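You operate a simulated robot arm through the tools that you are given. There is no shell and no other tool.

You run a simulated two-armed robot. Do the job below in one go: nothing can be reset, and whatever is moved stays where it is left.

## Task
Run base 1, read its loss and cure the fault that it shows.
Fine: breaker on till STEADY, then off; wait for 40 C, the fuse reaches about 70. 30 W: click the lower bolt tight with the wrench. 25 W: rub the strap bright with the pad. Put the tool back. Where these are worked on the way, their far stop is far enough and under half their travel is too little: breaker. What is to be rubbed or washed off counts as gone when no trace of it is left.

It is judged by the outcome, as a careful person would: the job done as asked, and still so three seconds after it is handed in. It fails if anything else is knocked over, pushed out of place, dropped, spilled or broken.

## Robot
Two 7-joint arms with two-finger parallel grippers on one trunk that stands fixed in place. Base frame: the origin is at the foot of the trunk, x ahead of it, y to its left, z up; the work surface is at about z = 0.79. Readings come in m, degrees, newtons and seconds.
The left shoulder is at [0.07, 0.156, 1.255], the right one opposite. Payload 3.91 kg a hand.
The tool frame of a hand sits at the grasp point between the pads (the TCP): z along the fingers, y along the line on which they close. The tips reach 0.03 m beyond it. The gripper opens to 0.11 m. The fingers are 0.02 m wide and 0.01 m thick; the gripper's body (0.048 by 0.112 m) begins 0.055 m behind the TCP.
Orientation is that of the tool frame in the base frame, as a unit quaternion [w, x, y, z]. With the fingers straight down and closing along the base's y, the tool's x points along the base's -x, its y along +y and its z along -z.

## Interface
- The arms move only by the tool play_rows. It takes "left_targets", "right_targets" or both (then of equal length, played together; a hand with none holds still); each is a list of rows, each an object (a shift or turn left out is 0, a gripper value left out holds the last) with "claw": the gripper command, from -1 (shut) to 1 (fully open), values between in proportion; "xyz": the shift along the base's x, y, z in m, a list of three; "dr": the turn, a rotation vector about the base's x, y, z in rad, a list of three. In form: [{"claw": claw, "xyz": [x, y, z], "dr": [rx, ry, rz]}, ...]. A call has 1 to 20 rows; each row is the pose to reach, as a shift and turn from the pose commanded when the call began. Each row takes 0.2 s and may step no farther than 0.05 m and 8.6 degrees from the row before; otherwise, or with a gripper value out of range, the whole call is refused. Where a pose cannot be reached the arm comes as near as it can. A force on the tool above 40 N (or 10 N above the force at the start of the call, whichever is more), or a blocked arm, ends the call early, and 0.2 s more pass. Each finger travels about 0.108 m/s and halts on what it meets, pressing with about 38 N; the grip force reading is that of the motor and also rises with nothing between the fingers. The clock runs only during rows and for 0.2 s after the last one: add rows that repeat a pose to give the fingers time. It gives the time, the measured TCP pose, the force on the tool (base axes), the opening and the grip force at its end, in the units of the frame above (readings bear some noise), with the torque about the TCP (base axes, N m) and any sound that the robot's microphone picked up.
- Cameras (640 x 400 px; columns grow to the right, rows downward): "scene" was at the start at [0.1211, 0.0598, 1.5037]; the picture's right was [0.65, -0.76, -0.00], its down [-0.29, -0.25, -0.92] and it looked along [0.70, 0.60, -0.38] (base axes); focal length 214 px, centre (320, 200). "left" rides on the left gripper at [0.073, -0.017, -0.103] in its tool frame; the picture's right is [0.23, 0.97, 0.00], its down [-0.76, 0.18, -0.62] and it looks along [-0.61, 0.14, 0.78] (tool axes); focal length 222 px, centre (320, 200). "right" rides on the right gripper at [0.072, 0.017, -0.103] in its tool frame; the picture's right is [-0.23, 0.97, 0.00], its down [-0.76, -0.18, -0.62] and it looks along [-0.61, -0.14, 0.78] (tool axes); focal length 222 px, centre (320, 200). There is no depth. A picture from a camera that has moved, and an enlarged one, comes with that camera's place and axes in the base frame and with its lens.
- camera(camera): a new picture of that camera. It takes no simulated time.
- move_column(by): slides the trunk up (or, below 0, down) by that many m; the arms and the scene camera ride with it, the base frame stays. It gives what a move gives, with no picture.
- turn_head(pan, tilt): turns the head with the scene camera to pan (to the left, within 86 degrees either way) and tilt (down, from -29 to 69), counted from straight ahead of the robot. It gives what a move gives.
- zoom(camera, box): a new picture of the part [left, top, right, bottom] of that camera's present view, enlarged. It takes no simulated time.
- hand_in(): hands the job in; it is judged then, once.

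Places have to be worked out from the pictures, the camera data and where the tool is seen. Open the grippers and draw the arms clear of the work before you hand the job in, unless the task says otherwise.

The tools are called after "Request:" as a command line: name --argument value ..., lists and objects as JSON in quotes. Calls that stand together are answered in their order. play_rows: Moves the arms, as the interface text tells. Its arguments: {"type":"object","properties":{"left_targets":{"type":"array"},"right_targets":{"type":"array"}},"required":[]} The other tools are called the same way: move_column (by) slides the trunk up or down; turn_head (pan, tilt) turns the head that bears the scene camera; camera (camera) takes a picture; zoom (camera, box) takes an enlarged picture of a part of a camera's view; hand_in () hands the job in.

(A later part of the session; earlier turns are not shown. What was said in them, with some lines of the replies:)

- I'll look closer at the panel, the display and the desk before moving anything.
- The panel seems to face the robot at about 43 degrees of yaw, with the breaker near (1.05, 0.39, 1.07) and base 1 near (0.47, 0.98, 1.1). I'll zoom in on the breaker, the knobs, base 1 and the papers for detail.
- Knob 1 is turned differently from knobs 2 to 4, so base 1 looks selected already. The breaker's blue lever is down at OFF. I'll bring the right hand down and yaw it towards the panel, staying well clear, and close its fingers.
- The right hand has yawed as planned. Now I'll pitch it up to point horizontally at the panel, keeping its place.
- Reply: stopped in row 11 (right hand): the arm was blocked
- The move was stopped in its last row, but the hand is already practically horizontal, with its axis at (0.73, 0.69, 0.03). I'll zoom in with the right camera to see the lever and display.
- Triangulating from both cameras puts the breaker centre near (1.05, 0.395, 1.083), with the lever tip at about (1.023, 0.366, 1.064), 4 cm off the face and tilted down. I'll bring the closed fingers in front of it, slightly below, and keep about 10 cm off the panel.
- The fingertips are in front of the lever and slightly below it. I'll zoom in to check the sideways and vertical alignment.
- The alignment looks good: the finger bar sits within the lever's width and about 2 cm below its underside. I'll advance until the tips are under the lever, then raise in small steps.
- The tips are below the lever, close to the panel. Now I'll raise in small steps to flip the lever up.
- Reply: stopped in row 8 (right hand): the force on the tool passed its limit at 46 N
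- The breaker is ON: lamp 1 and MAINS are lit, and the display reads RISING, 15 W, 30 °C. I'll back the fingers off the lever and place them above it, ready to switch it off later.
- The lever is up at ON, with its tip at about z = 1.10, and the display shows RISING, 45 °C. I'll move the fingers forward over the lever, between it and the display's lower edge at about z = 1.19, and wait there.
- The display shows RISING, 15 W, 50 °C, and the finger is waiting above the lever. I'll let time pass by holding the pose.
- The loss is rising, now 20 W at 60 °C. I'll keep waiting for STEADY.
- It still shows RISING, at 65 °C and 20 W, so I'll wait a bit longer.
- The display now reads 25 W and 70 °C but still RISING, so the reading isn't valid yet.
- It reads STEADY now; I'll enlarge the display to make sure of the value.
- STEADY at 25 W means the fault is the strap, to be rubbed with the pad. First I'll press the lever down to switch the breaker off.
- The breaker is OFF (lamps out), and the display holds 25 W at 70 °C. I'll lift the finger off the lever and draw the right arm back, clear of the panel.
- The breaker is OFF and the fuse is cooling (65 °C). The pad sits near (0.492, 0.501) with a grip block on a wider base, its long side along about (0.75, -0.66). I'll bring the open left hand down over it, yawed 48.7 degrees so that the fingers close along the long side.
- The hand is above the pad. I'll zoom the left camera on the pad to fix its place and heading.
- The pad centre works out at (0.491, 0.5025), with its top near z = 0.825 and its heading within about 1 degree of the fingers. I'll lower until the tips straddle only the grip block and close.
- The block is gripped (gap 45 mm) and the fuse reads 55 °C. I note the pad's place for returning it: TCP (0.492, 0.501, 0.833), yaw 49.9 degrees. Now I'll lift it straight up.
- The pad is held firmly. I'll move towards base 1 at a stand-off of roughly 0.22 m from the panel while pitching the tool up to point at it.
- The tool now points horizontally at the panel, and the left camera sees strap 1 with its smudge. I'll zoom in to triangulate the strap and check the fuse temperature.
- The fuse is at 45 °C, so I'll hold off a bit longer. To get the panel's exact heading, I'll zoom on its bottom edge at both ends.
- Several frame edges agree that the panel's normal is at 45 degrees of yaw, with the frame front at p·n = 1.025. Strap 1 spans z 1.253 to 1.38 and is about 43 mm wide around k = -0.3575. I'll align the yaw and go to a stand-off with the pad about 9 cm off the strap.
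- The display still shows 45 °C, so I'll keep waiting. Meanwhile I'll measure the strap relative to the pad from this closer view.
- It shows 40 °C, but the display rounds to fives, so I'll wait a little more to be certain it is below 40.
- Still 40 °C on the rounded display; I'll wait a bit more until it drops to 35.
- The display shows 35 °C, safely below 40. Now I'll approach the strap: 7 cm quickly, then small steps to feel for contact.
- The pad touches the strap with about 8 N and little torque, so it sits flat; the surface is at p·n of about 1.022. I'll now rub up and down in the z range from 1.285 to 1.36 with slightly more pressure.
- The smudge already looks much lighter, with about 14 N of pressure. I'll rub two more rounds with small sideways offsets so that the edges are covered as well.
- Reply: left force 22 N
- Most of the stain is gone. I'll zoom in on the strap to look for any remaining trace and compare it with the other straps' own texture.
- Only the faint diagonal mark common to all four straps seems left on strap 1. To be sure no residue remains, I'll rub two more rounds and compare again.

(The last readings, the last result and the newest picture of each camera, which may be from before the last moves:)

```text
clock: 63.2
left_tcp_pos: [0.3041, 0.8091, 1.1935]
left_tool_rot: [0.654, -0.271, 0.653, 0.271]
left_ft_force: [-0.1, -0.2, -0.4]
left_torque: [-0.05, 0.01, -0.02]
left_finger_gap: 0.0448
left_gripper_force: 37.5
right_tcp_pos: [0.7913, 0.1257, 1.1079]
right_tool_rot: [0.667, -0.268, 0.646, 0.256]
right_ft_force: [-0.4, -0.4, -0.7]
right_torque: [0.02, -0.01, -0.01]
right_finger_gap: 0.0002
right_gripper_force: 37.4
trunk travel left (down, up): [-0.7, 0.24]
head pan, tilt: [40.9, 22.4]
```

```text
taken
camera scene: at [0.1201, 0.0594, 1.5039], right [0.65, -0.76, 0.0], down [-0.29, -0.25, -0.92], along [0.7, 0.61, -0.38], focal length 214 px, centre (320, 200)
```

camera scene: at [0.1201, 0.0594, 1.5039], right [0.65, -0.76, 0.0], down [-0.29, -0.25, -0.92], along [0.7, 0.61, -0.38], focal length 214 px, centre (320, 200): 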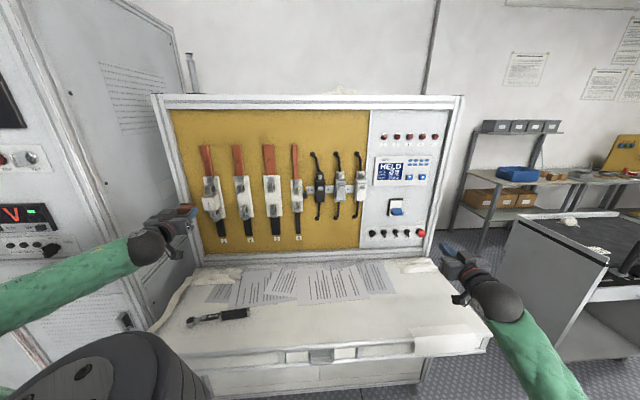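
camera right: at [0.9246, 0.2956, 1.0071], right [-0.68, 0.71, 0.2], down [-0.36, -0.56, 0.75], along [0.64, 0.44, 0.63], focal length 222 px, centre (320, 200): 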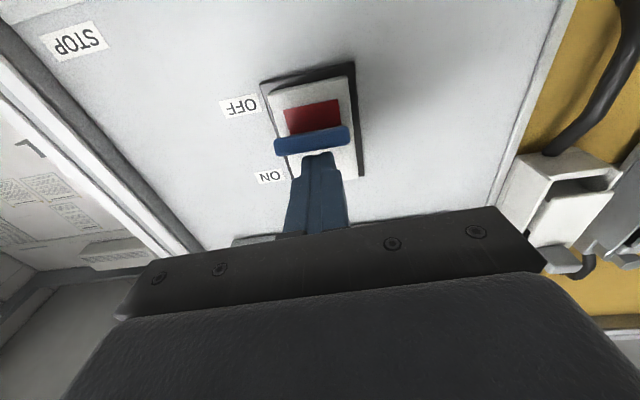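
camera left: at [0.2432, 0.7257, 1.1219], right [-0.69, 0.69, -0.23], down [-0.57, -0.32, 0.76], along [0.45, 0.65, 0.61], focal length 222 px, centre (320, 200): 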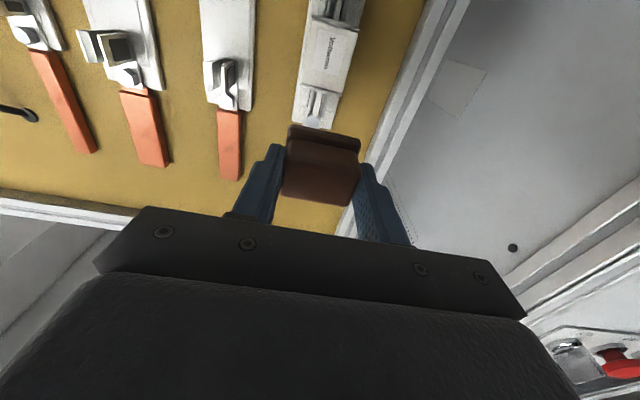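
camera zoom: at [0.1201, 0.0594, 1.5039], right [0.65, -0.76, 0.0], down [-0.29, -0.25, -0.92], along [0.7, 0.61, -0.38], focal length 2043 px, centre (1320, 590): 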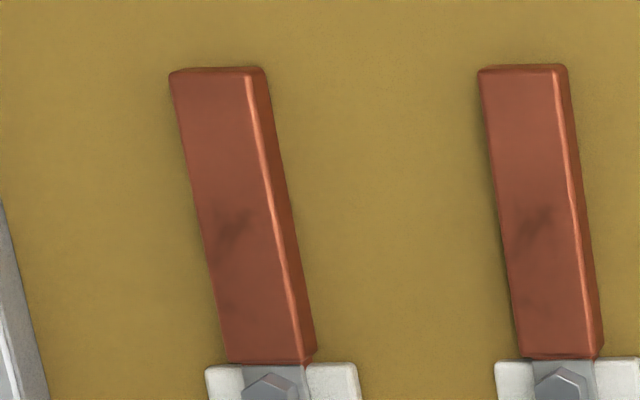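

Strap 1 now looks the same as strap 2, and nothing changed between the last two rounds, so the stain is gone. Now I'll carry the pad back, pitching the tool down again on the way.

Request:
play_rows --left_targets '[{"xyz": [0.0155, -0.0258, -0.0037], "dr": [-0.0926, 0.0926, 0]}, {"xyz": [0.031, -0.0517, -0.0073], "dr": [-0.1851, 0.1851, 0]}, {"xyz": [0.0465, -0.0775, -0.011], "dr": [-0.2777, 0.2777, 0]}, {"xyz": [0.062, -0.1033, -0.0147], "dr": [-0.3702, 0.3702, 0]}, {"xyz": [0.0775, -0.1292, -0.0183], "dr": [-0.4628, 0.4628, 0]}, {"xyz": [0.093, -0.155, -0.022], "dr": [-0.5554, 0.5554, 0]}, {"xyz": [0.1085, -0.1808, -0.0257], "dr": [-0.6479, 0.6479, 0]}, {"xyz": [0.124, -0.2067, -0.0293], "dr": [-0.7405, 0.7405, 0]}, {"xyz": [0.1395, -0.2325, -0.033], "dr": [-0.833, 0.833, 0]}, {"xyz": [0.155, -0.2583, -0.0367], "dr": [-0.9256, 0.9256, 0]}, {"xyz": [0.1705, -0.2842, -0.0403], "dr": [-1.0181, 1.0181, 0]}, {"xyz": [0.186, -0.31, -0.044], "dr": [-1.1107, 1.1107, 0]}, {"xyz": [0.186, -0.31, -0.044], "dr": [-1.1107, 1.1107, 0]}]'

Request:
camera --camera "scene"

Request:
camera --camera "left"

```text
clock: 66.0
left_tcp_pos: [0.4904, 0.501, 1.1509]
left_tool_rot: [-0.001, -0.382, 0.924, 0.001]
left_ft_force: [-0.4, 0.4, -0.7]
left_torque: [0.02, -0.01, -0.01]
left_finger_gap: 0.0451
left_gripper_force: 38.0
right_tcp_pos: [0.7914, 0.1251, 1.108]
right_tool_rot: [0.667, -0.268, 0.646, 0.257]
right_ft_force: [-0.4, -0.1, -0.3]
right_torque: [-0.01, -0.02, -0.01]
right_finger_gap: 0.0001
right_gripper_force: 38.3
trunk travel left (down, up): [-0.7, 0.24]
head pan, tilt: [40.9, 22.4]
```

```text
taken
camera scene: at [0.1193, 0.059, 1.5039], right [0.65, -0.76, 0.0], down [-0.29, -0.25, -0.92], along [0.7, 0.6, -0.38], focal length 214 px, centre (320, 200)
```

scene: 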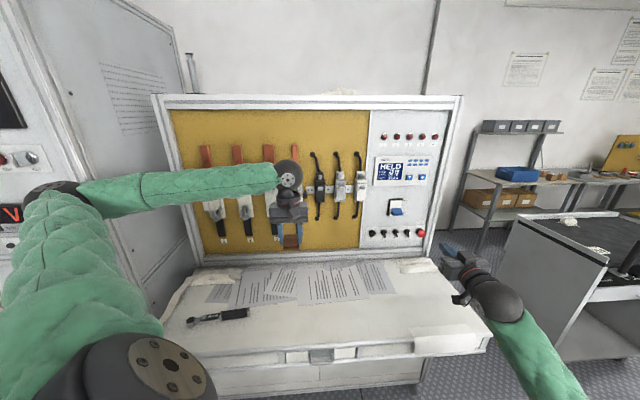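

```text
taken
camera left: at [0.4505, 0.4385, 1.2534], right [-0.85, 0.53, 0.0], down [0.41, 0.66, 0.62], along [0.33, 0.53, -0.78], focal length 222 px, centre (320, 200)
```

left: 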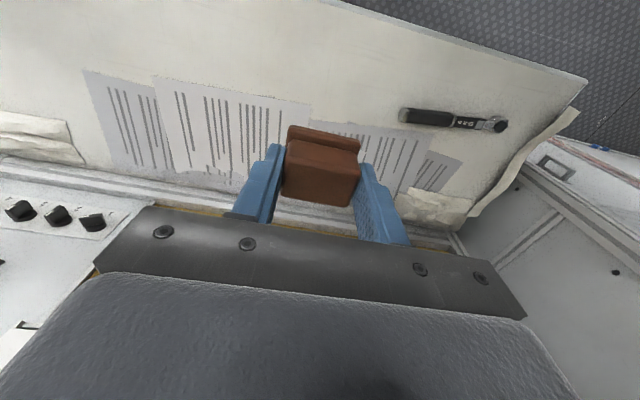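

The hand is above the pad's place with the tool pointing down. I'll descend to just above the desk, adding the 4.9 degrees of yaw.

Request:
play_rows --left_targets '[{"xyz": [0, 0, -0.042], "dr": [0, 0, 0.0215]}, {"xyz": [0, 0, -0.084], "dr": [0, 0, 0.043]}, {"xyz": [0, 0, -0.126], "dr": [0, 0, 0.0645]}, {"xyz": [0, 0, -0.168], "dr": [0, 0, 0.0855]}, {"xyz": [0, 0, -0.21], "dr": [0, 0, 0.0855]}, {"xyz": [0, 0, -0.25], "dr": [0, 0, 0.0855]}, {"xyz": [0, 0, -0.285], "dr": [0, 0, 0.0855]}, {"xyz": [0, 0, -0.3], "dr": [0, 0, 0.0855]}, {"xyz": [0, 0, -0.3], "dr": [0, 0, 0.0855]}]'

Request:
camera --camera "left"

Request:
zoom --camera "scene" --box '[255, 265, 335, 345]'

```text
clock: 68.0
left_tcp_pos: [0.4937, 0.5019, 0.8489]
left_tool_rot: [0.0, -0.422, 0.907, 0.002]
left_ft_force: [-0.2, 0.1, -0.2]
left_torque: [-0.02, -0.02, -0.01]
left_finger_gap: 0.0447
left_gripper_force: 38.0
right_tcp_pos: [0.7921, 0.1258, 1.1082]
right_tool_rot: [0.667, -0.268, 0.646, 0.257]
right_ft_force: [0.7, -0.9, 0.6]
right_torque: [-0.02, -0.01, 0.0]
right_finger_gap: 0.0
right_gripper_force: 37.8
trunk travel left (down, up): [-0.7, 0.24]
head pan, tilt: [40.9, 22.4]
```

```text
taken
camera left: at [0.4588, 0.4365, 0.9531], right [-0.89, 0.45, 0.0], down [0.35, 0.7, 0.62], along [0.28, 0.56, -0.78], focal length 222 px, centre (320, 200)
```

left: 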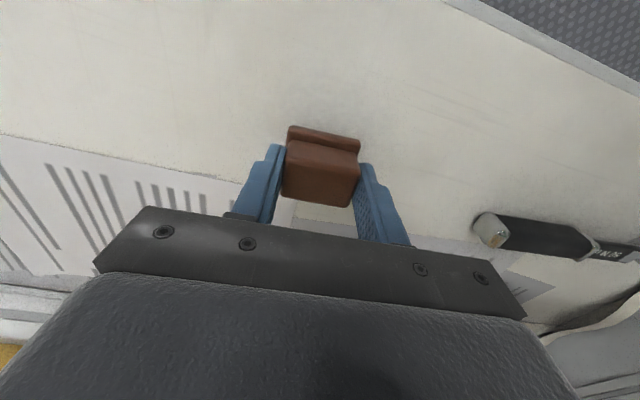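

```text
5.00 times, centred on (295, 305) of scene
camera zoom: at [0.1211, 0.0598, 1.5037], right [0.65, -0.76, 0.0], down [-0.29, -0.25, -0.92], along [0.7, 0.6, -0.38], focal length 1072 px, centre (445, -325)
```

zoom: 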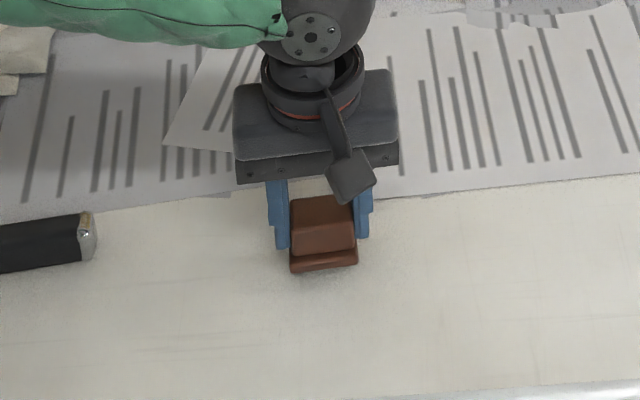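

The pad is about 15 mm above the desk at the right place. I'll lower it in small steps until it rests.

Request:
play_rows --left_targets '[{"xyz": [-0.001, -0.001, -0.005]}, {"xyz": [-0.001, -0.001, -0.01]}, {"xyz": [-0.001, -0.001, -0.014]}, {"xyz": [-0.001, -0.001, -0.0165]}]'

Request:
zoom --camera "scene" --box '[255, 265, 335, 345]'

```text
clock: 69.0
left_tcp_pos: [0.4912, 0.501, 0.8322]
left_tool_rot: [0.001, -0.422, 0.906, 0.002]
left_ft_force: [0.2, 1.6, 5.6]
left_torque: [-0.09, -0.03, 0.03]
left_finger_gap: 0.0447
left_gripper_force: 37.9
right_tcp_pos: [0.7931, 0.126, 1.1079]
right_tool_rot: [0.667, -0.268, 0.646, 0.256]
right_ft_force: [0.2, 0.3, 0.4]
right_torque: [-0.03, 0.01, 0.0]
right_finger_gap: 0.0
right_gripper_force: 37.6
trunk travel left (down, up): [-0.7, 0.24]
head pan, tilt: [40.9, 22.4]
```

```text
5.00 times, centred on (295, 305) of scene
camera zoom: at [0.1205, 0.0594, 1.5039], right [0.65, -0.76, 0.0], down [-0.29, -0.25, -0.92], along [0.7, 0.61, -0.38], focal length 1072 px, centre (445, -325)
```

zoom: 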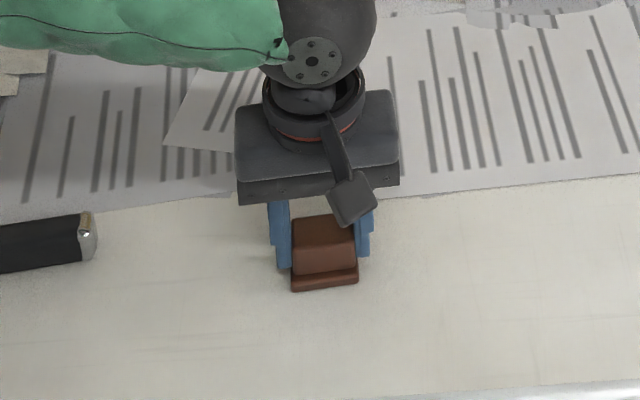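

The pad rests on the desk with 5.6 N of upward force, at the same picture position as before. I'll open the fingers and lift straight up.

Request:
play_rows --left_targets '[{"claw": 0.2}, {"claw": 0.2}, {"claw": 0.2}, {"xyz": [0, 0, 0.02]}, {"xyz": [0, 0, 0.06]}, {"xyz": [0, 0, 0.105]}, {"xyz": [0, 0, 0.15], "claw": 1}, {"xyz": [0, 0, 0.195]}, {"xyz": [0, 0, 0.24]}, {"xyz": [0, 0, 0.285]}, {"xyz": [0, 0, 0.33]}]'

Request:
camera --camera "scene"

Request:
zoom --camera "scene" --box '[175, 280, 335, 345]'

```text
clock: 71.4
left_tcp_pos: [0.4893, 0.4997, 1.1618]
left_tool_rot: [0.0, -0.422, 0.906, 0.0]
left_ft_force: [1.0, -0.9, -0.1]
left_torque: [0.01, 0.0, 0.05]
left_finger_gap: 0.1097
left_gripper_force: 0.1
right_tcp_pos: [0.792, 0.1271, 1.1076]
right_tool_rot: [0.667, -0.268, 0.646, 0.256]
right_ft_force: [0.1, -0.4, -0.1]
right_torque: [0.0, 0.03, 0.01]
right_finger_gap: 0.0003
right_gripper_force: 38.0
trunk travel left (down, up): [-0.7, 0.24]
head pan, tilt: [40.9, 22.4]
```

```text
taken
camera scene: at [0.1206, 0.0593, 1.5037], right [0.65, -0.76, 0.0], down [-0.29, -0.25, -0.92], along [0.7, 0.61, -0.38], focal length 214 px, centre (320, 200)
```

scene: 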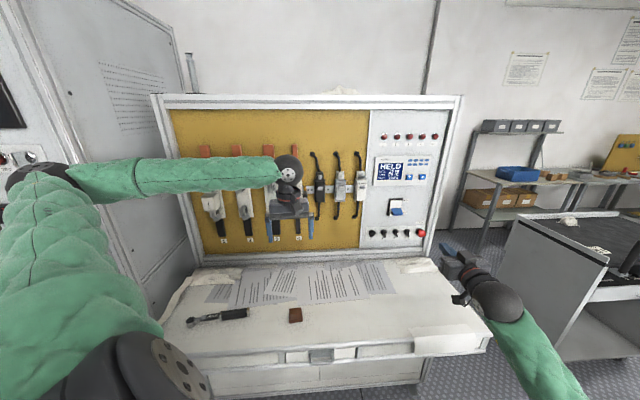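

```text
4.00 times, centred on (255, 312) of scene
camera zoom: at [0.1206, 0.0593, 1.5037], right [0.65, -0.76, 0.0], down [-0.29, -0.25, -0.92], along [0.7, 0.61, -0.38], focal length 858 px, centre (580, -250)
```

zoom: 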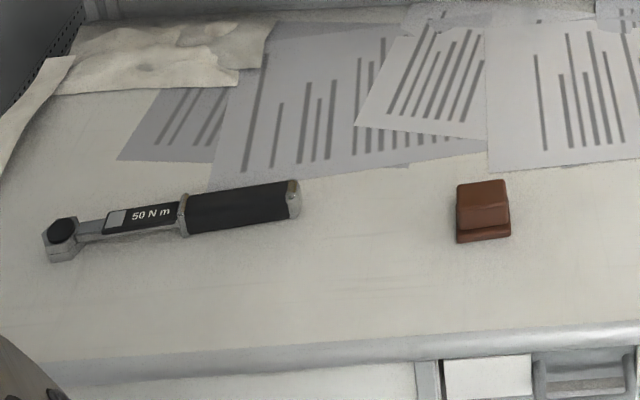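

The pad is back in place. Now I'll raise the left arm clear, open the right gripper and turn it back to its starting attitude.

Request:
play_rows --left_targets '[{"xyz": [-0.006, -0.001, 0.03], "dr": [0, 0, -0.07]}, {"xyz": [-0.012, -0.002, 0.06], "dr": [0, 0, -0.14]}, {"xyz": [-0.018, -0.003, 0.09], "dr": [0, 0, -0.21]}, {"xyz": [-0.024, -0.004, 0.12], "dr": [0, 0, -0.28]}, {"xyz": [-0.03, -0.005, 0.15], "dr": [0, 0, -0.35]}, {"xyz": [-0.036, -0.006, 0.18], "dr": [0, 0, -0.42]}, {"xyz": [-0.042, -0.007, 0.21], "dr": [0, 0, -0.49]}, {"xyz": [-0.048, -0.008, 0.24], "dr": [0, 0, -0.56]}, {"xyz": [-0.054, -0.009, 0.27], "dr": [0, 0, -0.63]}, {"xyz": [-0.06, -0.01, 0.3], "dr": [0, 0, -0.7]}, {"xyz": [-0.066, -0.01, 0.33], "dr": [0, 0, -0.77]}, {"xyz": [-0.072, -0.01, 0.36], "dr": [0, 0, -0.85]}]' --right_targets '[{"claw": 1, "dr": [-0.0903, 0.0948, 0]}, {"dr": [-0.1806, 0.1895, 0]}, {"dr": [-0.271, 0.2843, 0]}, {"dr": [-0.3613, 0.3791, 0]}, {"dr": [-0.4516, 0.4738, 0]}, {"dr": [-0.5419, 0.5686, 0]}, {"dr": [-0.6322, 0.6634, 0]}, {"dr": [-0.7225, 0.7581, 0]}, {"dr": [-0.8129, 0.8529, 0]}, {"dr": [-0.9032, 0.9477, 0]}, {"dr": [-0.9935, 1.0424, 0]}, {"dr": [-1.0838, 1.1372, 0]}]'

Request:
camera --camera "scene"

Request:
zoom --camera "left" --box '[440, 100, 640, 260]'

Request:
zoom --camera "scene" --box '[180, 130, 310, 250]'

```text
clock: 74.0
left_tcp_pos: [0.4185, 0.4877, 1.5229]
left_tool_rot: [0.0, -0.01, 1.0, 0.001]
left_ft_force: [-0.3, -0.2, -0.2]
left_torque: [0.0, -0.04, -0.01]
left_finger_gap: 0.1099
left_gripper_force: 0.1
right_tcp_pos: [0.7908, 0.1257, 1.1081]
right_tool_rot: [0.009, -0.384, 0.923, 0.003]
right_ft_force: [-0.3, 0.1, -0.4]
right_torque: [-0.02, 0.01, 0.05]
right_finger_gap: 0.1101
right_gripper_force: 0.0
trunk travel left (down, up): [-0.7, 0.24]
head pan, tilt: [40.9, 22.4]
```

```text
taken
camera scene: at [0.1207, 0.0599, 1.5036], right [0.65, -0.76, 0.0], down [-0.29, -0.25, -0.92], along [0.7, 0.6, -0.38], focal length 214 px, centre (320, 200)
```

scene: 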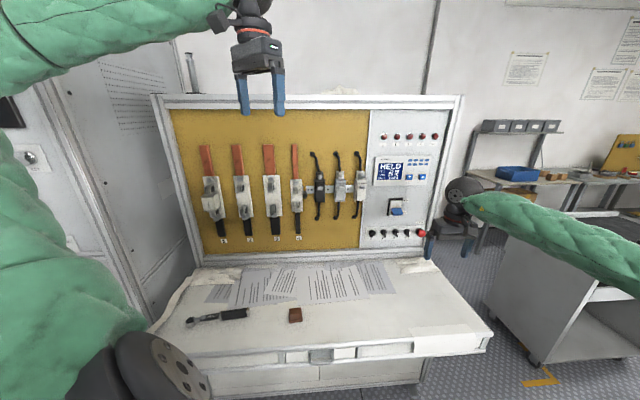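

```text
2.50 times, centred on (540, 180) of left
camera zoom: at [0.3461, 0.4701, 1.6257], right [-0.25, 0.97, 0.0], down [0.76, 0.19, 0.62], along [0.6, 0.15, -0.78], focal length 555 px, centre (-230, 250)
```

zoom: 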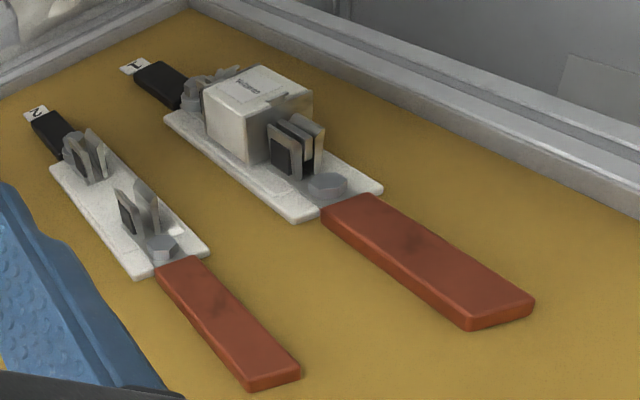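

```text
3.33 times, centred on (245, 190) of scene
camera zoom: at [0.1207, 0.0599, 1.5036], right [0.65, -0.76, 0.0], down [-0.29, -0.25, -0.92], along [0.7, 0.6, -0.38], focal length 715 px, centre (570, 233)
```

zoom: 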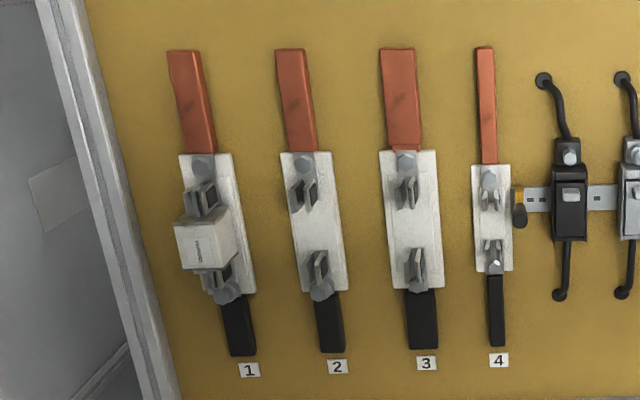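

Strap 1 matches the others from both cameras, and the fuse is in place. I'll raise the right arm clear back to its starting height and then check the breaker once more.

Request:
play_rows --right_targets '[{"xyz": [-0.008, -0.002, 0.042], "dr": [0, 0, -0.085]}, {"xyz": [-0.016, -0.003, 0.084], "dr": [0, 0, -0.17]}, {"xyz": [-0.024, -0.004, 0.126], "dr": [0, 0, -0.255]}, {"xyz": [-0.032, -0.005, 0.168], "dr": [0, 0, -0.34]}, {"xyz": [-0.04, -0.006, 0.21], "dr": [0, 0, -0.425]}, {"xyz": [-0.048, -0.007, 0.252], "dr": [0, 0, -0.51]}, {"xyz": [-0.056, -0.008, 0.294], "dr": [0, 0, -0.595]}, {"xyz": [-0.062, -0.009, 0.336], "dr": [0, 0, -0.68]}, {"xyz": [-0.067, -0.01, 0.378], "dr": [0, 0, -0.761]}, {"xyz": [-0.067, -0.01, 0.378], "dr": [0, 0, -0.761]}]'

Request:
camera --camera "scene"

Request:
zoom --camera "scene" --box '[360, 120, 460, 250]'

```text
clock: 76.2
left_tcp_pos: [0.4198, 0.4884, 1.5218]
left_tool_rot: [0.0, -0.01, 1.0, 0.002]
left_ft_force: [0.2, 0.5, 0.1]
left_torque: [-0.02, 0.0, 0.02]
left_finger_gap: 0.1097
left_gripper_force: 0.0
right_tcp_pos: [0.7253, 0.1148, 1.4863]
right_tool_rot: [0.011, -0.014, 1.0, -0.001]
right_ft_force: [1.0, 0.2, 0.1]
right_torque: [0.01, -0.02, -0.01]
right_finger_gap: 0.1103
right_gripper_force: 0.1
trunk travel left (down, up): [-0.7, 0.24]
head pan, tilt: [40.9, 22.4]
```

```text
taken
camera scene: at [0.122, 0.0598, 1.5036], right [0.65, -0.76, 0.0], down [-0.29, -0.25, -0.92], along [0.7, 0.6, -0.38], focal length 214 px, centre (320, 200)
```

scene: 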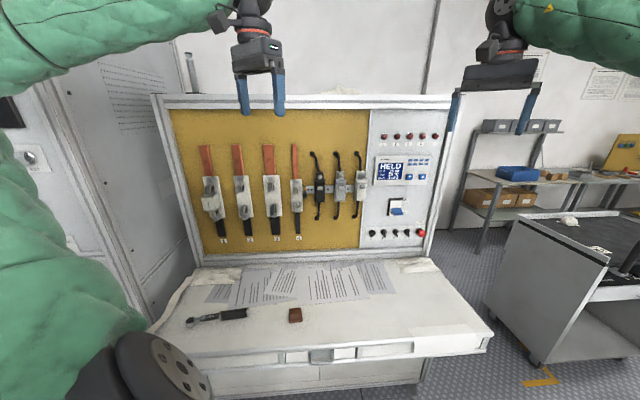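

```text
3.08 times, centred on (410, 185) of scene
camera zoom: at [0.122, 0.0598, 1.5036], right [0.65, -0.76, 0.0], down [-0.29, -0.25, -0.92], along [0.7, 0.6, -0.38], focal length 660 px, centre (43, 246)
```

zoom: 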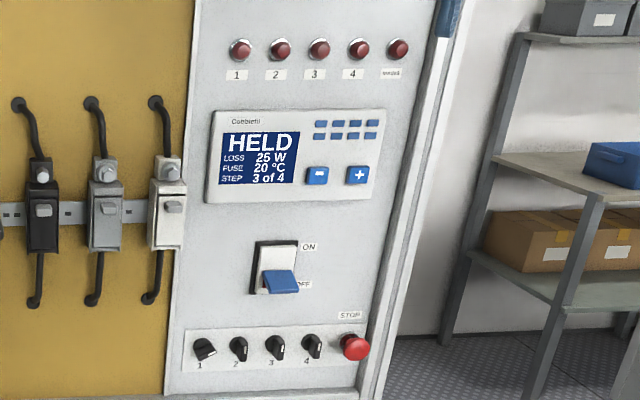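

The breaker is OFF with its lamps out and the fuse at 20 °C. Strap 1 is clean, the pad is back in its place, and both grippers are open and clear of the work, so I'm handing the job in.

Request:
hand_in

```text
The job is handed in.
```

I ran base 1, read the fault as a dirty strap, and rubbed the strap until no stain was visible. I did not run it again afterwards to confirm that the loss has dropped.

- **Reading:** With the breaker on, the display settled at STEADY, 25 W and 70 °C. I then switched the breaker off.
- **Cooling:** I waited until the display showed 35 °C, because it rounds to fives and 40 could have meant slightly above.
- **Cure:** I rubbed strap 1 several times with the pad. It now looks the same as straps 2 to 4, which all carry the same faint mark.
- **End state:** The pad is back where it was and the wrench was not used. The breaker is off, and both grippers are open and clear of the panel.
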